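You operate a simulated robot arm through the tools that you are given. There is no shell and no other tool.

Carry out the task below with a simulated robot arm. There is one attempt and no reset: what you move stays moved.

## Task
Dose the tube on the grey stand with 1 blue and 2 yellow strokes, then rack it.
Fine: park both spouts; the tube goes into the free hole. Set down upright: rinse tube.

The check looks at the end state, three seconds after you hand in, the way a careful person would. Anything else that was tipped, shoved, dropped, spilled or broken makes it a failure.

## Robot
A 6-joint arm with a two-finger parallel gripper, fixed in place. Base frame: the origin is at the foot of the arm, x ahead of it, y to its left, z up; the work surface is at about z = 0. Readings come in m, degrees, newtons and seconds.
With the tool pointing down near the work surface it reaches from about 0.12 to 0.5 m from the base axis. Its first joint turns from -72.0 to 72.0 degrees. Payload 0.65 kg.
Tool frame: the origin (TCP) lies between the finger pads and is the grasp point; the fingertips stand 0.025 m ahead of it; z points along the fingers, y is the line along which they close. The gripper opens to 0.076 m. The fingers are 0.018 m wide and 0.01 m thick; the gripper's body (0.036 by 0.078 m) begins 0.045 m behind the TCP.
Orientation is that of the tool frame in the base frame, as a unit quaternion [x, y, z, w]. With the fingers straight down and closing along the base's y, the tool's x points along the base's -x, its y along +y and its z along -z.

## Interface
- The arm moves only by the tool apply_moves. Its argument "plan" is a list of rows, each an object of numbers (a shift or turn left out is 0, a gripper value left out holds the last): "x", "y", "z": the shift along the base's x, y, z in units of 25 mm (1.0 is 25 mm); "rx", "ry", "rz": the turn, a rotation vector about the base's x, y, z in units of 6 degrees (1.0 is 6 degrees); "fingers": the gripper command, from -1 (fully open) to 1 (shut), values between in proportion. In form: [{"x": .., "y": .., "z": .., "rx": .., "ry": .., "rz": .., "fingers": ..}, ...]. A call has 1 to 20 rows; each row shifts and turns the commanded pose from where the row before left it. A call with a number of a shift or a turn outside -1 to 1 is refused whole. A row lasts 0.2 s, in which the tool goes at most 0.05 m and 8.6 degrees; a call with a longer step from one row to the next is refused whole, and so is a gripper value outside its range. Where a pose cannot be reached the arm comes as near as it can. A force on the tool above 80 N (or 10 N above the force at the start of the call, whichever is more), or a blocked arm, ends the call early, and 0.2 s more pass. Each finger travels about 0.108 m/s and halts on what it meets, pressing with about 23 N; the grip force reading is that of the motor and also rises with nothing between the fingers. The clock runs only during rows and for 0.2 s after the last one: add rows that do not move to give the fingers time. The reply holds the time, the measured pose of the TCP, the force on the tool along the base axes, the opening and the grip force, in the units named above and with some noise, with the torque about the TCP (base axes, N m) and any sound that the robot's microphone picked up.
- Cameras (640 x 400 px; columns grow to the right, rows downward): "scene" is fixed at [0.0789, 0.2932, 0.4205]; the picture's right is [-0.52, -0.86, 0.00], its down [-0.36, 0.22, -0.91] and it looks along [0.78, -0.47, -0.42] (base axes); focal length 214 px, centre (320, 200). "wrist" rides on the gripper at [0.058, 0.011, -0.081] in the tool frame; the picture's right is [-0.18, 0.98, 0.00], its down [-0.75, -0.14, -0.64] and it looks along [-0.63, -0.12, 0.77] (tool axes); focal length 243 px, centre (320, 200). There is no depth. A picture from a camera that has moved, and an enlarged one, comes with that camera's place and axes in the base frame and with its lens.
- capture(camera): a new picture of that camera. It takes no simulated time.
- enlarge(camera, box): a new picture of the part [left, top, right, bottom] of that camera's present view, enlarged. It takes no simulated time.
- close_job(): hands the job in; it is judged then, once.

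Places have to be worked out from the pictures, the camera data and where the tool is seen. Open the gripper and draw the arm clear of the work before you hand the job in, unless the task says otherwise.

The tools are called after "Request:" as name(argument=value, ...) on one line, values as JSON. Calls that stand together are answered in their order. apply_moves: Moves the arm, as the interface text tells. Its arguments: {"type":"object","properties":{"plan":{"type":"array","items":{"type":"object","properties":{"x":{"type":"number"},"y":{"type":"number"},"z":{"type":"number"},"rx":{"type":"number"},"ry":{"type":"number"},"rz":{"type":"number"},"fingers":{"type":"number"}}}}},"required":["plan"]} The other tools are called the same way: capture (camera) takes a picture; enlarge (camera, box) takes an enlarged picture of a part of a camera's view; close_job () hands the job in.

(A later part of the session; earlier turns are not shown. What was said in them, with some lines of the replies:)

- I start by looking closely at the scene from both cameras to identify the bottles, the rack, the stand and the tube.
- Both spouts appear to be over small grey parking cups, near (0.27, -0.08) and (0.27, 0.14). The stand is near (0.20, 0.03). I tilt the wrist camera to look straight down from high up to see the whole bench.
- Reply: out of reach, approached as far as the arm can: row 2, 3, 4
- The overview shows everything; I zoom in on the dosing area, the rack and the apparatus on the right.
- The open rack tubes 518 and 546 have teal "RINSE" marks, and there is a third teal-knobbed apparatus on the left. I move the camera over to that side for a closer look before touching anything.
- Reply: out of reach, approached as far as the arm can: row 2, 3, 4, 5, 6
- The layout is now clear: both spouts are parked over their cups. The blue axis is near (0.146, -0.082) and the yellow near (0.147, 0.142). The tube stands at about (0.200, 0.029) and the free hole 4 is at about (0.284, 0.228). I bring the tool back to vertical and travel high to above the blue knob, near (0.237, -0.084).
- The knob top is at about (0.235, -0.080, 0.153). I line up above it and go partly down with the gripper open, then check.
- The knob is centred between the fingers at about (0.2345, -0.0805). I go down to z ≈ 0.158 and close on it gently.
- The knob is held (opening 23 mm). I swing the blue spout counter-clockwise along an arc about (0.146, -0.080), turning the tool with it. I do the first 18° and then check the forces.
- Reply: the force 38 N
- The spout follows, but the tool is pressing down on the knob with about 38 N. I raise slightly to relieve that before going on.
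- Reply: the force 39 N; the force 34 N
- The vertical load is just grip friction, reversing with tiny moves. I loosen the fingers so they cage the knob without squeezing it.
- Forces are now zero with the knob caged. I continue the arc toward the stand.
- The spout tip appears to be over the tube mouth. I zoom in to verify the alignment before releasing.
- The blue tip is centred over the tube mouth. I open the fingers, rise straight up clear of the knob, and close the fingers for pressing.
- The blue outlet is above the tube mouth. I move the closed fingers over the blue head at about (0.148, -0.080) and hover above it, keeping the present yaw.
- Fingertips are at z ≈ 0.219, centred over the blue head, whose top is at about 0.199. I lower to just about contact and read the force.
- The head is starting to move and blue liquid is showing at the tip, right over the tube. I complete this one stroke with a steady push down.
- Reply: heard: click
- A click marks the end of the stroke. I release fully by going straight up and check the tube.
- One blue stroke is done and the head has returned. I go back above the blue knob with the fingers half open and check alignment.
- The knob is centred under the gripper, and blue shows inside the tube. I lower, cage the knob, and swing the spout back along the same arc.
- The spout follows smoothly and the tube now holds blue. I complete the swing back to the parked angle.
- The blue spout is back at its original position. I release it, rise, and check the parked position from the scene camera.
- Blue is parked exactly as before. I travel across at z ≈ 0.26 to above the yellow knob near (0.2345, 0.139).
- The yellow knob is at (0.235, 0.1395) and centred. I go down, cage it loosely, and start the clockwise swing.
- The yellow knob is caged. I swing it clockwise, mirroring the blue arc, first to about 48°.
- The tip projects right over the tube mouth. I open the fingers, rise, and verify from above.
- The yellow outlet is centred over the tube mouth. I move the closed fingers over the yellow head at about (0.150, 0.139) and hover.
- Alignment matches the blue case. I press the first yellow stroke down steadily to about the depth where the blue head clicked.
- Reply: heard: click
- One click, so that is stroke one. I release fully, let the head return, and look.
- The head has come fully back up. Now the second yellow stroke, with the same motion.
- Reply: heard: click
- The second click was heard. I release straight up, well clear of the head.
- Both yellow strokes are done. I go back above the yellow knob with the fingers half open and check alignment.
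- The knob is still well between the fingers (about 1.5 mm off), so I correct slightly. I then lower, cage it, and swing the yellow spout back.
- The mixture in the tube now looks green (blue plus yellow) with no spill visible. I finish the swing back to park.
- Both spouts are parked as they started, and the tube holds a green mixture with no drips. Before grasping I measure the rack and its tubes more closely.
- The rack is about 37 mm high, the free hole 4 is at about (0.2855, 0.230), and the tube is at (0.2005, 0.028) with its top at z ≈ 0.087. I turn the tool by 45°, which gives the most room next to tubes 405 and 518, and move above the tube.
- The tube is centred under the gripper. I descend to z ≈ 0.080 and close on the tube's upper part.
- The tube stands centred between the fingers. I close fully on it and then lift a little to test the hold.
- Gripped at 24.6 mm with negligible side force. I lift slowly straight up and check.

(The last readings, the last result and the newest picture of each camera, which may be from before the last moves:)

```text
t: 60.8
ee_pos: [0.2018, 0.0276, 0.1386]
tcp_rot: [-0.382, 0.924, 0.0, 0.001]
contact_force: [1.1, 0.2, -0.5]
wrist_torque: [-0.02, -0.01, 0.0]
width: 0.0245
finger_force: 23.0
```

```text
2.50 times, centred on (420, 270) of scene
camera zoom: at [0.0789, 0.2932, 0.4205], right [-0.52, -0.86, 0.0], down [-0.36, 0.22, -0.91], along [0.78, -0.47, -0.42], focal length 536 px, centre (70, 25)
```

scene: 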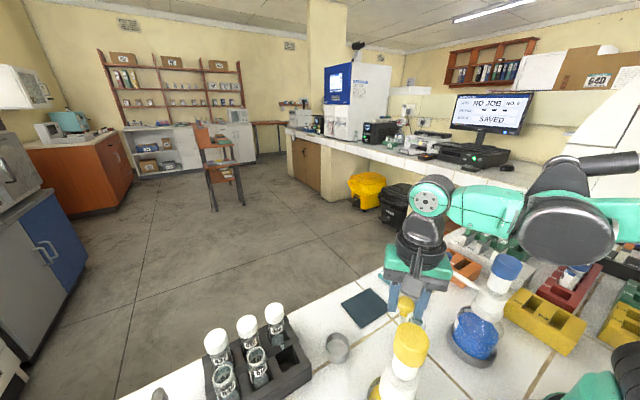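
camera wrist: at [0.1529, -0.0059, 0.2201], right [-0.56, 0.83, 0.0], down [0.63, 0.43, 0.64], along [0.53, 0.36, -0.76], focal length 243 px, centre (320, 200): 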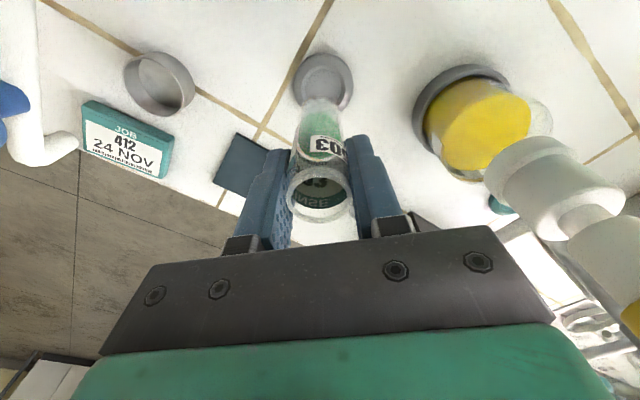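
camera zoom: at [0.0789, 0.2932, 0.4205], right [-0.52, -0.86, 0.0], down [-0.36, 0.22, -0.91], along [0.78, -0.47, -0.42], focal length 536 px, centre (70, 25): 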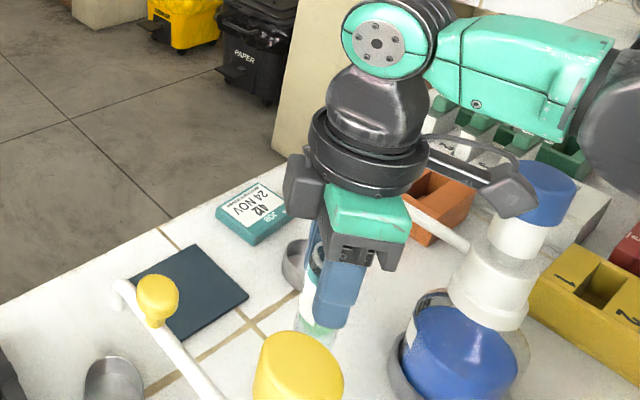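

The tube is held and the stand stayed in place. I lift to z ≈ 0.265 so it clears the yellow spout, then carry it smoothly to above hole 4.

Request:
apply_moves(plan=[{"z": 0.4}, {"z": 0.7}, {"z": 0.9}, {"z": 0.9}, {"z": 0.9}, {"z": 0.7}, {"z": 0.4}, {"z": 0.15}, {}])

Request:
apply_moves(plan=[{"x": 0.1, "y": 0.24}, {"x": 0.2, "y": 0.48}, {"x": 0.27, "y": 0.65}, {"x": 0.29, "y": 0.7}, {"x": 0.29, "y": 0.7}, {"x": 0.29, "y": 0.7}, {"x": 0.29, "y": 0.7}, {"x": 0.29, "y": 0.7}, {"x": 0.29, "y": 0.7}, {"x": 0.29, "y": 0.7}, {"x": 0.29, "y": 0.7}, {"x": 0.27, "y": 0.65}, {"x": 0.2, "y": 0.45}, {"x": 0.1, "y": 0.2}, {}])

Request:
capture(camera="wrist")

Request:
enlarge(camera="scene", box=[190, 180, 410, 400])

```text
t: 62.8
ee_pos: [0.2037, 0.0304, 0.2653]
tcp_rot: [-0.381, 0.925, -0.001, 0.001]
contact_force: [-0.5, -0.5, 0.3]
wrist_torque: [0.03, 0.03, 0.03]
width: 0.0244
finger_force: 23.1
```

```text
t: 66.0
ee_pos: [0.2883, 0.2365, 0.265]
tcp_rot: [-0.381, 0.924, 0.001, 0.002]
contact_force: [-0.8, -0.2, -0.1]
wrist_torque: [0.01, 0.03, -0.01]
width: 0.0247
finger_force: 23.0
```

```text
taken
camera wrist: at [0.2387, 0.203, 0.3465], right [-0.56, 0.83, 0.0], down [0.63, 0.43, 0.64], along [0.53, 0.36, -0.76], focal length 243 px, centre (320, 200)
```

wrist: 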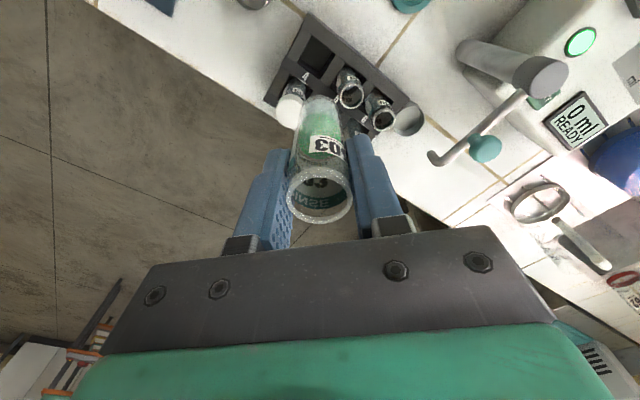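

```text
1.82 times, centred on (300, 290) of scene
camera zoom: at [0.0789, 0.2932, 0.4205], right [-0.52, -0.86, 0.0], down [-0.36, 0.22, -0.91], along [0.78, -0.47, -0.42], focal length 390 px, centre (356, 36)
```

zoom: 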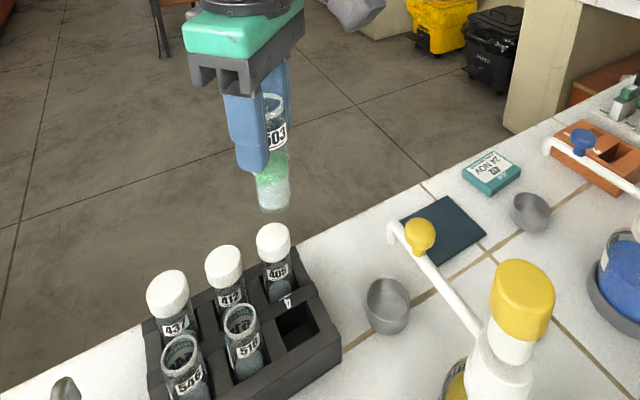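

Request:
enlarge(camera="wrist", box=[250, 0, 440, 140])

Request:
enlarge(camera="wrist", box=[220, 80, 420, 240])

Request:
enlarge(camera="scene", box=[290, 220, 380, 310])

```text
2.86 times, centred on (345, 70) of wrist
camera zoom: at [0.2387, 0.203, 0.3465], right [-0.56, 0.83, 0.0], down [0.63, 0.43, 0.64], along [0.53, 0.36, -0.76], focal length 693 px, centre (249, 571)
```

zoom: 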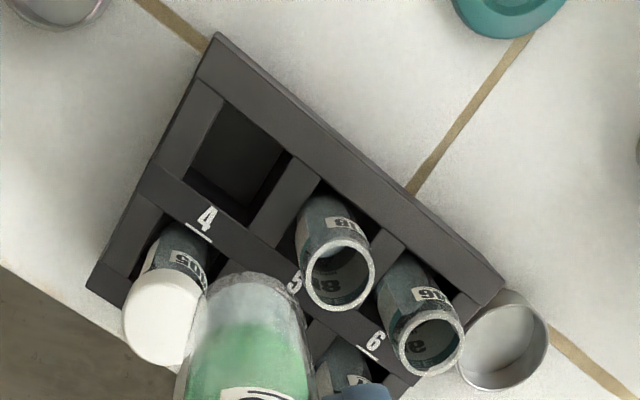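

```text
2.50 times, centred on (320, 160) of wrist
camera zoom: at [0.2387, 0.203, 0.3465], right [-0.56, 0.83, 0.0], down [0.63, 0.43, 0.64], along [0.53, 0.36, -0.76], focal length 606 px, centre (320, 300)
```

zoom: 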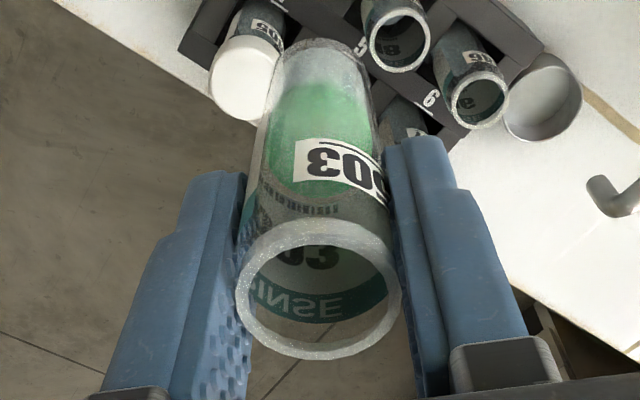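

```text
4.44 times, centred on (335, 265) of scene
camera zoom: at [0.0789, 0.2932, 0.4205], right [-0.52, -0.86, 0.0], down [-0.36, 0.22, -0.91], along [0.78, -0.47, -0.42], focal length 953 px, centre (253, -89)
```

zoom: 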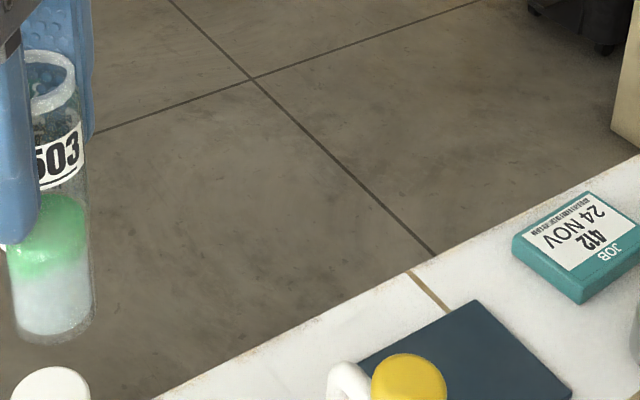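

The tube is at about (0.2887, 0.236) and hole 4's centre is at (0.285, 0.229). I shift to correct, lower to about 25 mm above the rack, and check.

Request:
apply_moves(plan=[{"x": -0.13, "y": -0.27}, {"z": -0.4}, {"z": -0.8}, {"z": -0.9}, {"z": -0.9}, {"z": -0.9}, {"z": -0.8}, {"z": -0.4}, {}])

Request:
capture(camera="wrist")

Request:
enlarge(camera="scene", box=[220, 240, 360, 400])

```text
t: 68.0
ee_pos: [0.2847, 0.2305, 0.1376]
tcp_rot: [-0.382, 0.924, 0.0, 0.001]
contact_force: [-0.1, 0.1, -0.1]
wrist_torque: [-0.04, 0.04, 0.0]
width: 0.0247
finger_force: 23.2
```

```text
taken
camera wrist: at [0.235, 0.1955, 0.2193], right [-0.56, 0.83, 0.0], down [0.63, 0.43, 0.64], along [0.53, 0.36, -0.76], focal length 243 px, centre (320, 200)
```

wrist: 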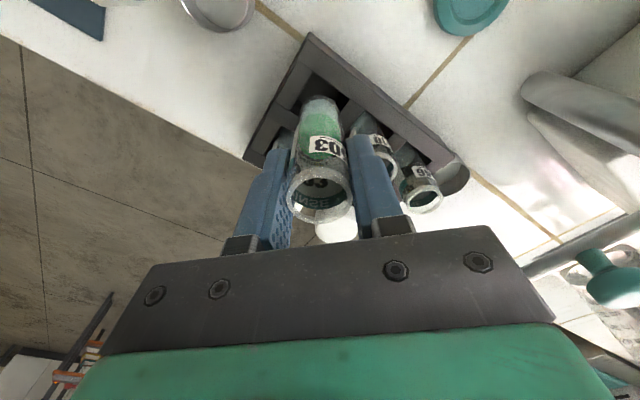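

```text
2.50 times, centred on (290, 320) of scene
camera zoom: at [0.0789, 0.2932, 0.4205], right [-0.52, -0.86, 0.0], down [-0.36, 0.22, -0.91], along [0.78, -0.47, -0.42], focal length 536 px, centre (395, -100)
```

zoom: 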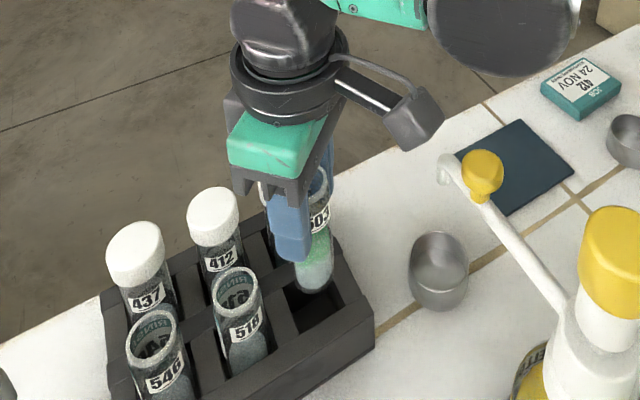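

Request:
enlarge(camera="scene", box=[275, 300, 345, 390])

Request:
enlarge(camera="wrist", box=[240, 30, 420, 170])

```text
4.44 times, centred on (310, 345) of scene
camera zoom: at [0.0789, 0.2932, 0.4205], right [-0.52, -0.86, 0.0], down [-0.36, 0.22, -0.91], along [0.78, -0.47, -0.42], focal length 953 px, centre (364, -444)
```

zoom: 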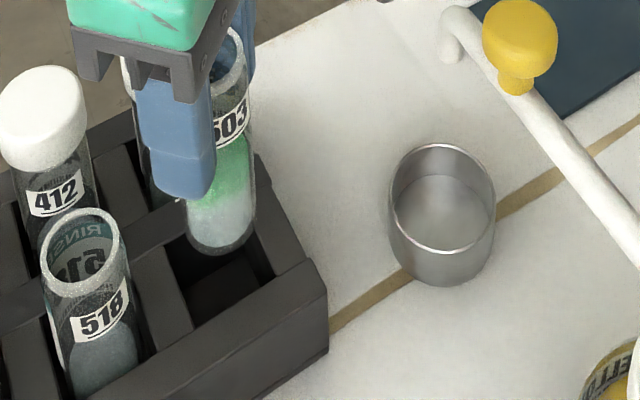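

```text
2.86 times, centred on (330, 100) of wrist
camera zoom: at [0.235, 0.1955, 0.2193], right [-0.56, 0.83, 0.0], down [0.63, 0.43, 0.64], along [0.53, 0.36, -0.76], focal length 693 px, centre (291, 486)
```

zoom: 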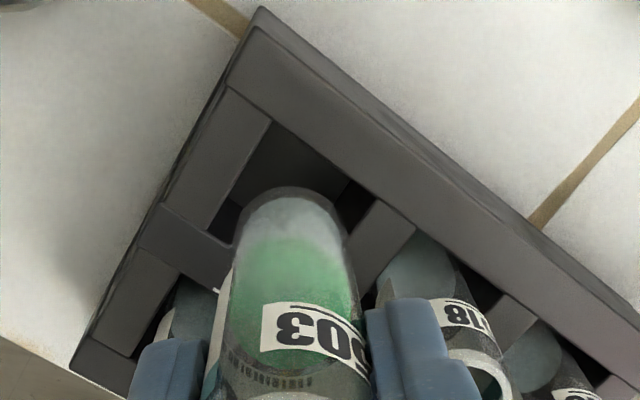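

Tube and hole are aligned within about 2 mm. I lower the tube into the hole and watch the force.

Request:
apply_moves(plan=[{"z": -0.3}, {"z": -0.4}, {"z": -0.4}, {"z": -0.4}, {"z": -0.3}, {"z": -0.15}, {}])

Request:
enlarge(camera="scene", box=[255, 280, 345, 390])

Request:
capture(camera="wrist")

```text
t: 69.6
ee_pos: [0.2855, 0.2287, 0.0873]
tcp_rot: [-0.382, 0.924, 0.001, 0.001]
contact_force: [1.5, 1.1, -0.8]
wrist_torque: [0.08, -0.05, 0.01]
width: 0.0245
finger_force: 22.2
```

```text
3.64 times, centred on (300, 335) of scene
camera zoom: at [0.0789, 0.2932, 0.4205], right [-0.52, -0.86, 0.0], down [-0.36, 0.22, -0.91], along [0.78, -0.47, -0.42], focal length 780 px, centre (393, -291)
```

zoom: 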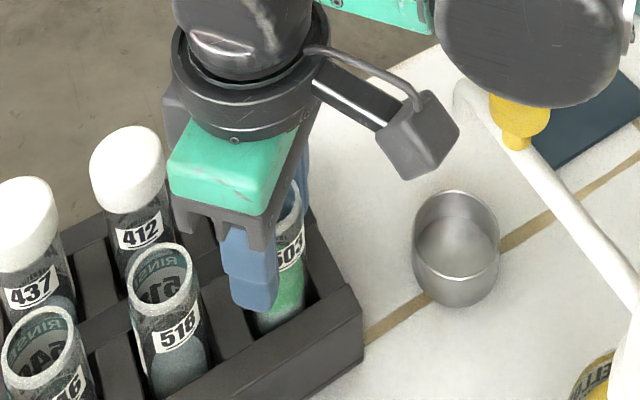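

```text
taken
camera wrist: at [0.2357, 0.1953, 0.1687], right [-0.56, 0.83, 0.0], down [0.63, 0.43, 0.64], along [0.53, 0.36, -0.76], focal length 243 px, centre (320, 200)
```

wrist: 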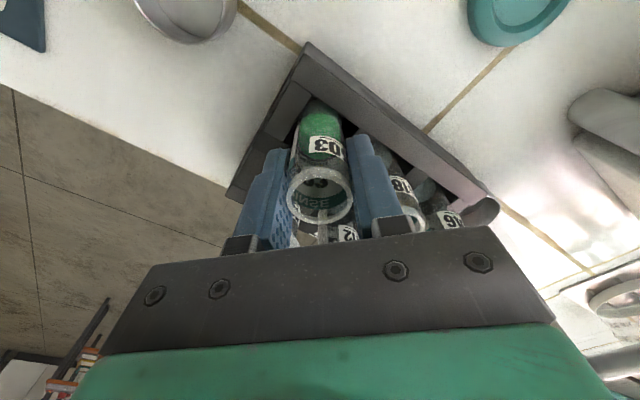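

Request:
capture(camera="scene")

Request:
enlarge(camera="wrist", box=[230, 60, 430, 230])

```text
taken
```

scene: 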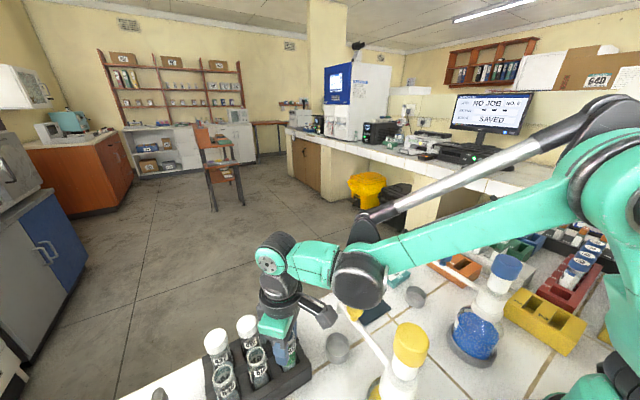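

```text
2.35 times, centred on (330, 145) of wrist
camera zoom: at [0.2357, 0.1953, 0.1687], right [-0.56, 0.83, 0.0], down [0.63, 0.43, 0.64], along [0.53, 0.36, -0.76], focal length 571 px, centre (296, 329)
```

zoom: 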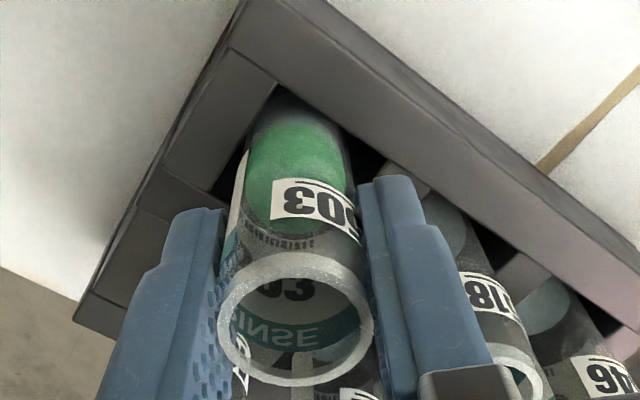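

The arm clears the yellow pump by several centimetres, and the tube is inside the hole. I keep lowering in 2 mm steps until I feel the floor.

Request:
apply_moves(plan=[{"z": -0.08}, {"z": -0.08}, {}])

```text
t: 70.4
ee_pos: [0.2849, 0.2288, 0.0832]
tcp_rot: [-0.382, 0.924, 0.001, 0.001]
contact_force: [1.1, 0.7, -4.0]
wrist_torque: [0.09, -0.13, 0.0]
width: 0.0249
finger_force: 23.0
```

Request:
apply_moves(plan=[{}])

Request:
enlarge(camera="wrist", box=[230, 60, 430, 230])

Request:
enlarge(camera="scene", box=[275, 300, 345, 390])

```text
t: 70.8
ee_pos: [0.2845, 0.2293, 0.0838]
tcp_rot: [-0.382, 0.924, 0.0, 0.0]
contact_force: [1.3, 1.5, -2.3]
wrist_torque: [0.07, -0.07, 0.01]
width: 0.0246
finger_force: 23.1
```

```text
2.35 times, centred on (330, 145) of wrist
camera zoom: at [0.2356, 0.1955, 0.1652], right [-0.56, 0.83, 0.0], down [0.63, 0.43, 0.64], along [0.53, 0.36, -0.76], focal length 571 px, centre (296, 329)
```

zoom: 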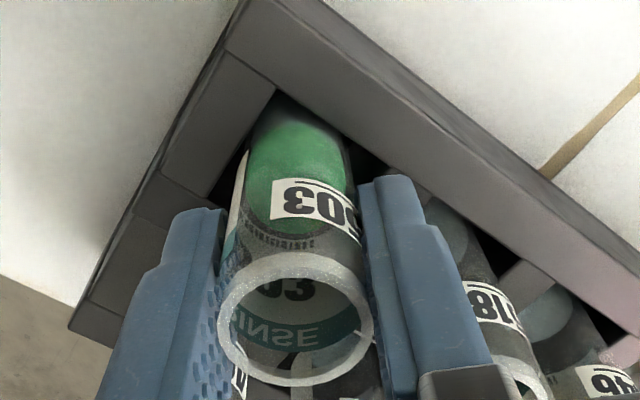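

```text
4.44 times, centred on (310, 345) of scene
camera zoom: at [0.0789, 0.2932, 0.4205], right [-0.52, -0.86, 0.0], down [-0.36, 0.22, -0.91], along [0.78, -0.47, -0.42], focal length 953 px, centre (364, -444)
```

zoom: 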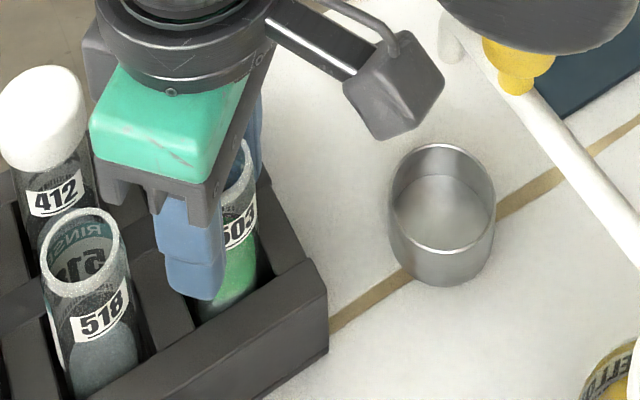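

The side force of about 1.4 N with matching torque means the tube touches the hole's near corner. I ease it 1 mm toward +x and +y.

Request:
apply_moves(plan=[{"x": 0.04, "y": 0.04}, {}])

```text
t: 71.4
ee_pos: [0.2867, 0.2309, 0.0847]
tcp_rot: [-0.382, 0.924, 0.001, 0.001]
contact_force: [-0.1, -0.9, -4.2]
wrist_torque: [0.0, 0.02, -0.02]
width: 0.0247
finger_force: 23.1
```

Side force is gone. I continue down in small steps.

Request:
apply_moves(plan=[{"z": -0.06}, {}])

```text
t: 72.0
ee_pos: [0.285, 0.2301, 0.0833]
tcp_rot: [-0.382, 0.924, 0.001, 0.0]
contact_force: [0.0, 0.6, -4.5]
wrist_torque: [0.01, -0.02, 0.01]
width: 0.0251
finger_force: 22.6
```

Request:
apply_moves(plan=[{"z": -0.06}, {}])

Request:
enlarge(camera="wrist", box=[230, 60, 430, 230])

Request:
enlarge(camera="scene", box=[275, 300, 345, 390])

```text
t: 72.6
ee_pos: [0.287, 0.231, 0.0826]
tcp_rot: [-0.382, 0.924, 0.0, 0.001]
contact_force: [0.1, 0.4, -4.9]
wrist_torque: [-0.02, -0.04, -0.03]
width: 0.0246
finger_force: 23.1
```

```text
2.35 times, centred on (330, 145) of wrist
camera zoom: at [0.237, 0.196, 0.1629], right [-0.56, 0.83, 0.0], down [0.63, 0.43, 0.64], along [0.53, 0.36, -0.76], focal length 571 px, centre (296, 329)
```

zoom: 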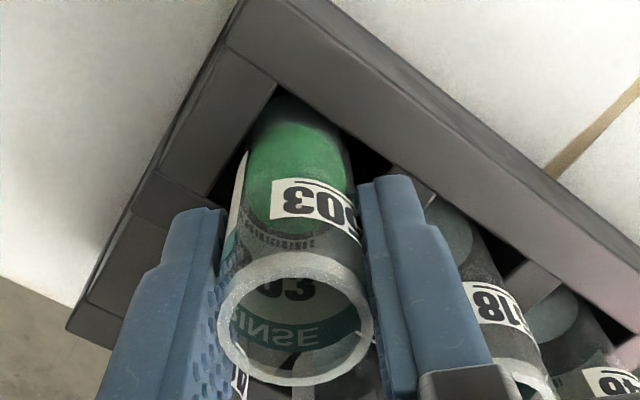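

```text
4.44 times, centred on (310, 345) of scene
camera zoom: at [0.0789, 0.2932, 0.4205], right [-0.52, -0.86, 0.0], down [-0.36, 0.22, -0.91], along [0.78, -0.47, -0.42], focal length 953 px, centre (364, -444)
```

zoom: 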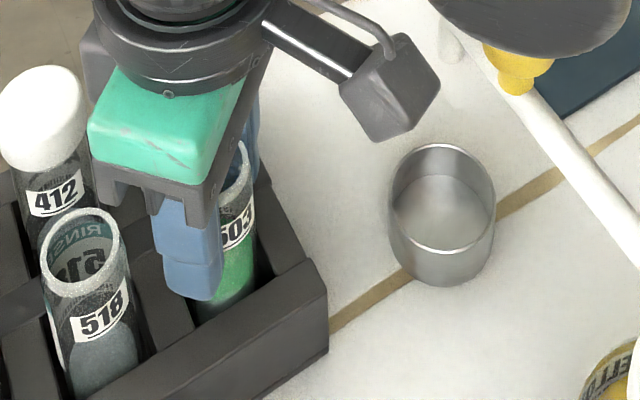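

Request:
apply_moves(plan=[{"z": -0.05}, {}])

Request:
apply_moves(plan=[{"z": -0.05}, {}])

```text
t: 73.2
ee_pos: [0.2865, 0.2298, 0.0804]
tcp_rot: [-0.381, 0.924, 0.0, 0.001]
contact_force: [-0.2, -0.2, -4.3]
wrist_torque: [-0.01, 0.0, 0.0]
width: 0.0245
finger_force: 22.6
```

```text
t: 73.8
ee_pos: [0.2871, 0.2298, 0.0795]
tcp_rot: [-0.382, 0.924, 0.001, 0.0]
contact_force: [-0.8, -0.7, -1.7]
wrist_torque: [0.01, 0.02, -0.03]
width: 0.0246
finger_force: 23.7
```

Request:
apply_moves(plan=[{"z": -0.04}, {}])

Request:
enlarge(camera="scene", box=[255, 300, 345, 390])

```text
t: 74.4
ee_pos: [0.2861, 0.2293, 0.0779]
tcp_rot: [-0.382, 0.924, 0.0, 0.001]
contact_force: [0.6, -0.4, -0.8]
wrist_torque: [-0.01, 0.01, 0.02]
width: 0.0244
finger_force: 22.8
```

```text
4.44 times, centred on (300, 345) of scene
camera zoom: at [0.0789, 0.2932, 0.4205], right [-0.52, -0.86, 0.0], down [-0.36, 0.22, -0.91], along [0.78, -0.47, -0.42], focal length 953 px, centre (409, -444)
```

zoom: 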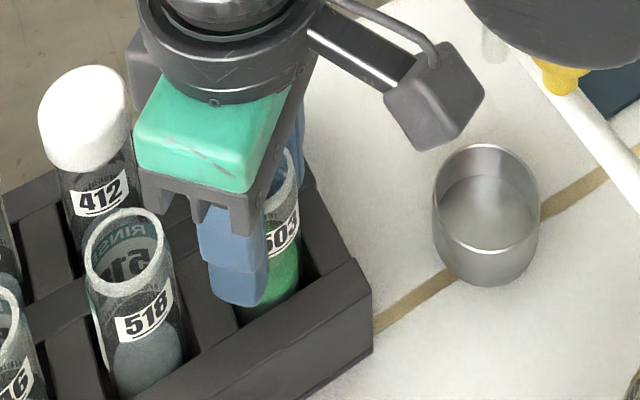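

Request:
apply_moves(plan=[{"z": -0.05}, {}])

Request:
apply_moves(plan=[{"z": -0.05}, {}])

```text
t: 75.0
ee_pos: [0.2853, 0.2298, 0.0771]
tcp_rot: [-0.382, 0.924, 0.001, 0.001]
contact_force: [0.8, -0.4, 17.0]
wrist_torque: [-0.1, -0.03, -0.01]
width: 0.0247
finger_force: 22.9
```

```text
t: 75.6
ee_pos: [0.2863, 0.2301, 0.0759]
tcp_rot: [-0.382, 0.924, 0.001, 0.001]
contact_force: [-2.3, -0.3, 24.6]
wrist_torque: [0.0, 0.16, -0.02]
width: 0.0245
finger_force: 22.9
```

The tube bottom is firmly on the rack floor (+25 N). I ease up by 0.5 mm, open the fingers moderately, and check before withdrawing.

Request:
apply_moves(plan=[{"z": 0.02}, {"fingers": 0.25}, {"fingers": 0.1}, {"fingers": 0.0}, {}])

Request:
capture(camera="wrist")

Request:
enlarge(camera="scene", box=[255, 280, 345, 390])

```text
t: 76.8
ee_pos: [0.2862, 0.2302, 0.0768]
tcp_rot: [-0.381, 0.924, 0.0, 0.0]
contact_force: [0.8, 0.8, 0.4]
wrist_torque: [-0.01, 0.01, 0.02]
width: 0.0382
finger_force: 0.1
```

```text
taken
camera wrist: at [0.2372, 0.1966, 0.1572], right [-0.56, 0.83, 0.0], down [0.63, 0.43, 0.64], along [0.53, 0.36, -0.76], focal length 243 px, centre (320, 200)
```

wrist: 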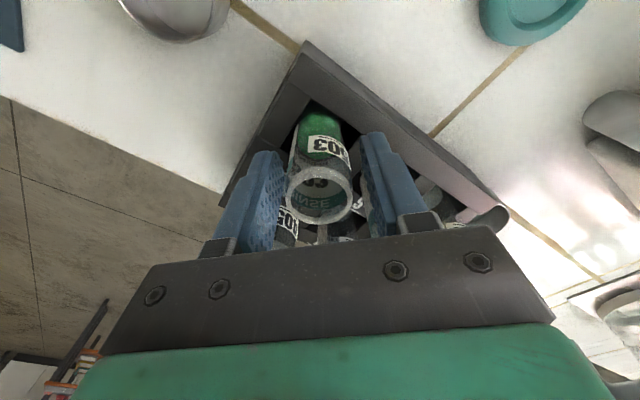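

```text
3.64 times, centred on (300, 335) of scene
camera zoom: at [0.0789, 0.2932, 0.4205], right [-0.52, -0.86, 0.0], down [-0.36, 0.22, -0.91], along [0.78, -0.47, -0.42], focal length 780 px, centre (393, -291)
```

zoom: 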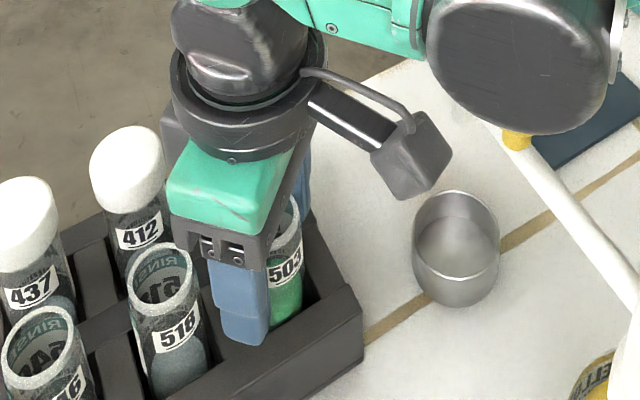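

The tube stands free between the opened fingers. I rise straight up slowly.

Request:
apply_moves(plan=[{"z": 0.2}, {"z": 0.4}, {"z": 0.6}, {"z": 0.8}, {"z": 0.9}, {"z": 1}, {"z": 1}, {"z": 1}, {}])

Request:
capture(camera="wrist")

Request:
enlarge(camera="scene", box=[195, 280, 345, 400])

Request:
capture(camera="scene")

```text
t: 78.8
ee_pos: [0.2846, 0.2288, 0.2248]
tcp_rot: [-0.383, 0.924, 0.0, 0.001]
contact_force: [-1.0, -0.8, -0.2]
wrist_torque: [0.0, -0.02, -0.04]
width: 0.0382
finger_force: 0.0
```

```text
taken
camera wrist: at [0.2352, 0.195, 0.306], right [-0.56, 0.83, 0.0], down [0.63, 0.43, 0.64], along [0.53, 0.36, -0.76], focal length 243 px, centre (320, 200)
```

wrist: 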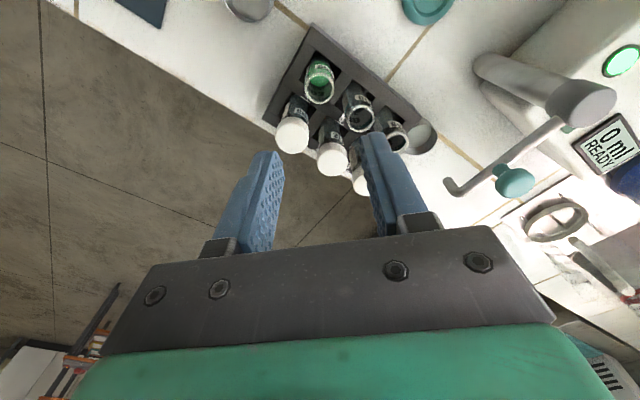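

```text
3.33 times, centred on (270, 340) of scene
camera zoom: at [0.0789, 0.2932, 0.4205], right [-0.52, -0.86, 0.0], down [-0.36, 0.22, -0.91], along [0.78, -0.47, -0.42], focal length 715 px, centre (487, -267)
```

zoom: 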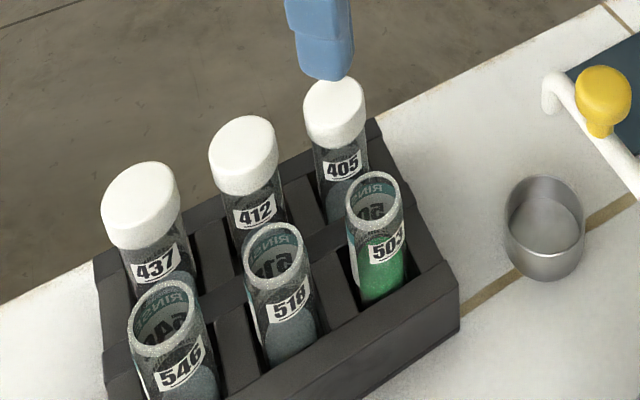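

```text
taken
```

scene: 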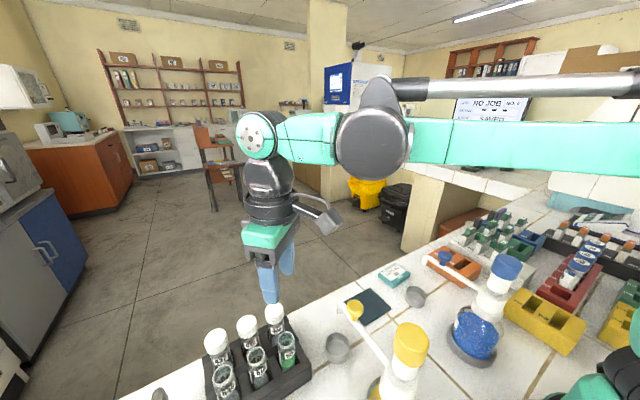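

Tube 503 stands upright in hole 4 and nothing else was disturbed. I open the gripper fully, rise, and return to the start pose clear of the work.

Request:
apply_moves(plan=[{"z": 1}, {"z": 1}, {"z": 1, "fingers": -1}, {"z": 1}, {"z": 0.8, "rz": -1, "y": -0.7, "x": -0.2}, {"z": 0.5, "rz": -1, "y": -0.9, "x": -0.2}, {"rz": -1, "y": -0.9, "x": -0.2}, {"rz": -1, "y": -0.9, "x": -0.25}, {"rz": -1, "y": -0.9, "x": -0.25}, {"rz": -1, "y": -0.9, "x": -0.25}, {"rz": -1, "y": -0.9, "x": -0.3}, {"rz": -0.5, "y": -0.9, "x": -0.3}, {}])

Request:
capture(camera="wrist")

Request:
capture(camera="scene")

```text
t: 81.6
ee_pos: [0.2387, 0.0545, 0.3593]
tcp_rot: [0.001, 1.0, 0.0, 0.001]
contact_force: [-0.5, -0.9, 0.1]
wrist_torque: [-0.01, 0.01, 0.02]
width: 0.0758
finger_force: 0.1
```

```text
taken
camera wrist: at [0.1799, 0.0653, 0.44], right [0.19, 0.98, 0.0], down [0.75, -0.14, 0.64], along [0.63, -0.12, -0.76], focal length 243 px, centre (320, 200)
```

wrist: 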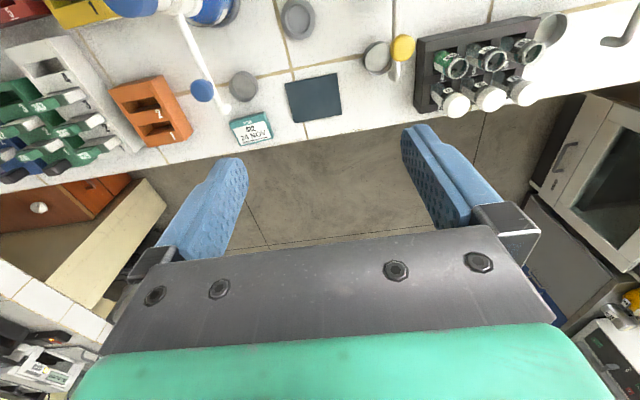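

```text
taken
```

scene: 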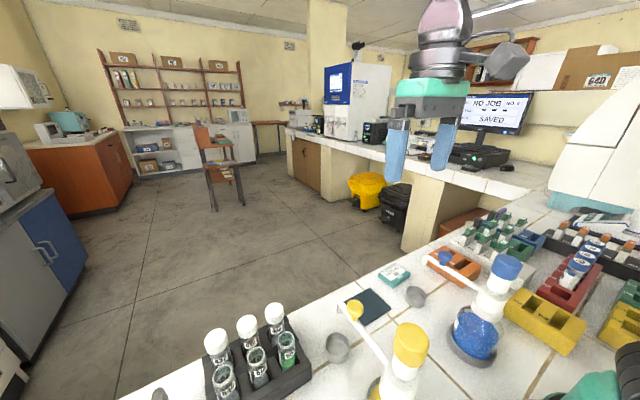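

Request:
enlarge(camera="wrist", box=[180, 0, 420, 150])

Request:
enlarge(camera="wrist", box=[340, 0, 600, 140])

Request:
enlarge(camera="scene", box=[310, 230, 550, 400])

```text
2.67 times, centred on (300, 75) of wrist
camera zoom: at [0.1799, 0.0653, 0.44], right [0.19, 0.98, 0.0], down [0.75, -0.14, 0.64], along [0.63, -0.12, -0.76], focal length 647 px, centre (373, 533)
```

zoom: 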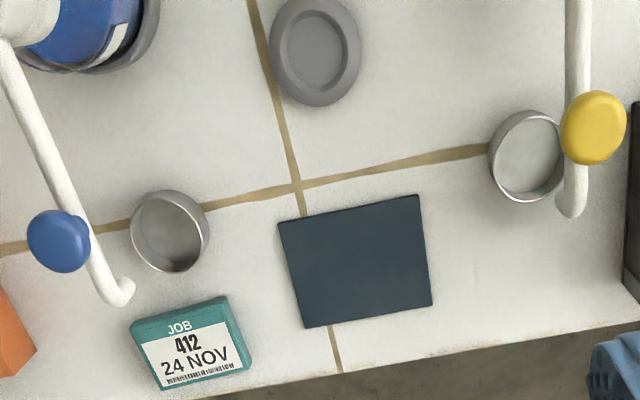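

```text
2.46 times, centred on (470, 70) of wrist
camera zoom: at [0.1799, 0.0653, 0.44], right [0.19, 0.98, 0.0], down [0.75, -0.14, 0.64], along [0.63, -0.12, -0.76], focal length 597 px, centre (-49, 520)
```

zoom: 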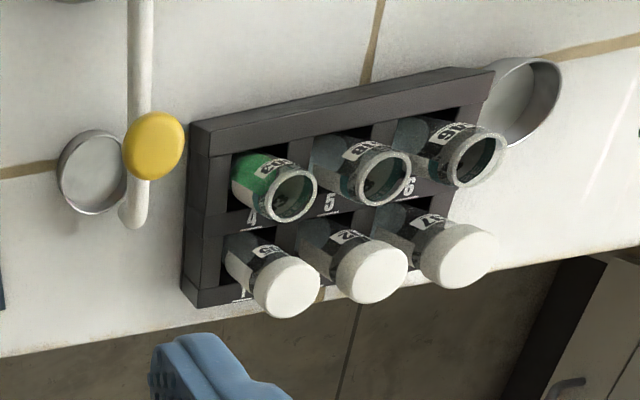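

```text
2.35 times, centred on (430, 315) of scene
camera zoom: at [0.0789, 0.2932, 0.4205], right [-0.52, -0.86, 0.0], down [-0.36, 0.22, -0.91], along [0.78, -0.47, -0.42], focal length 505 px, centre (61, -71)
```

zoom: 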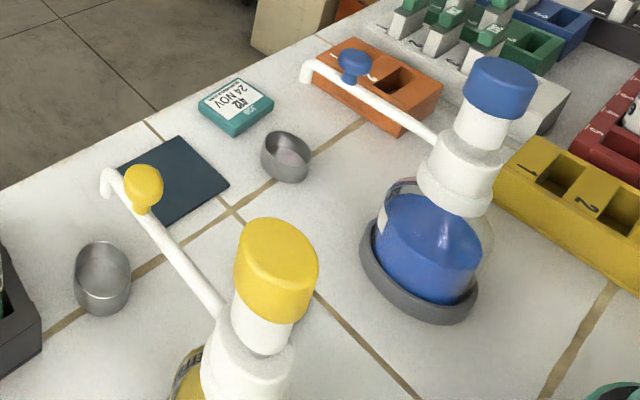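

The final check is good. Both spouts sit exactly as they did when parked at the start, and the grey stand is empty and unmoved. Tube 503, with the green mix, stands upright in hole 4, nothing is spilled, and the arm is clear with the gripper open. I hand in the job.

Request:
close_job()

```text
The job is handed in.
```

The tube from the grey stand (503) got one blue and two yellow strokes and now stands upright in the rack's free hole, number 4. I handed the job in, but no verdict came back.

- **Dosing:** Each stroke gave one click at the bottom, with the spout over the tube mouth. The tube now holds a green mix.
- **Spouts:** Both are back over their cups, in the same place as at the start.
- **Rinse tube:** I read "Set down upright: rinse tube" as meaning the dosed tube, which has a teal RINSE label. I did not touch the other two RINSE tubes, 518 and 546.
- **Everything else:** The final pictures show nothing tipped, shifted or spilled. The arm is clear with the gripper open.
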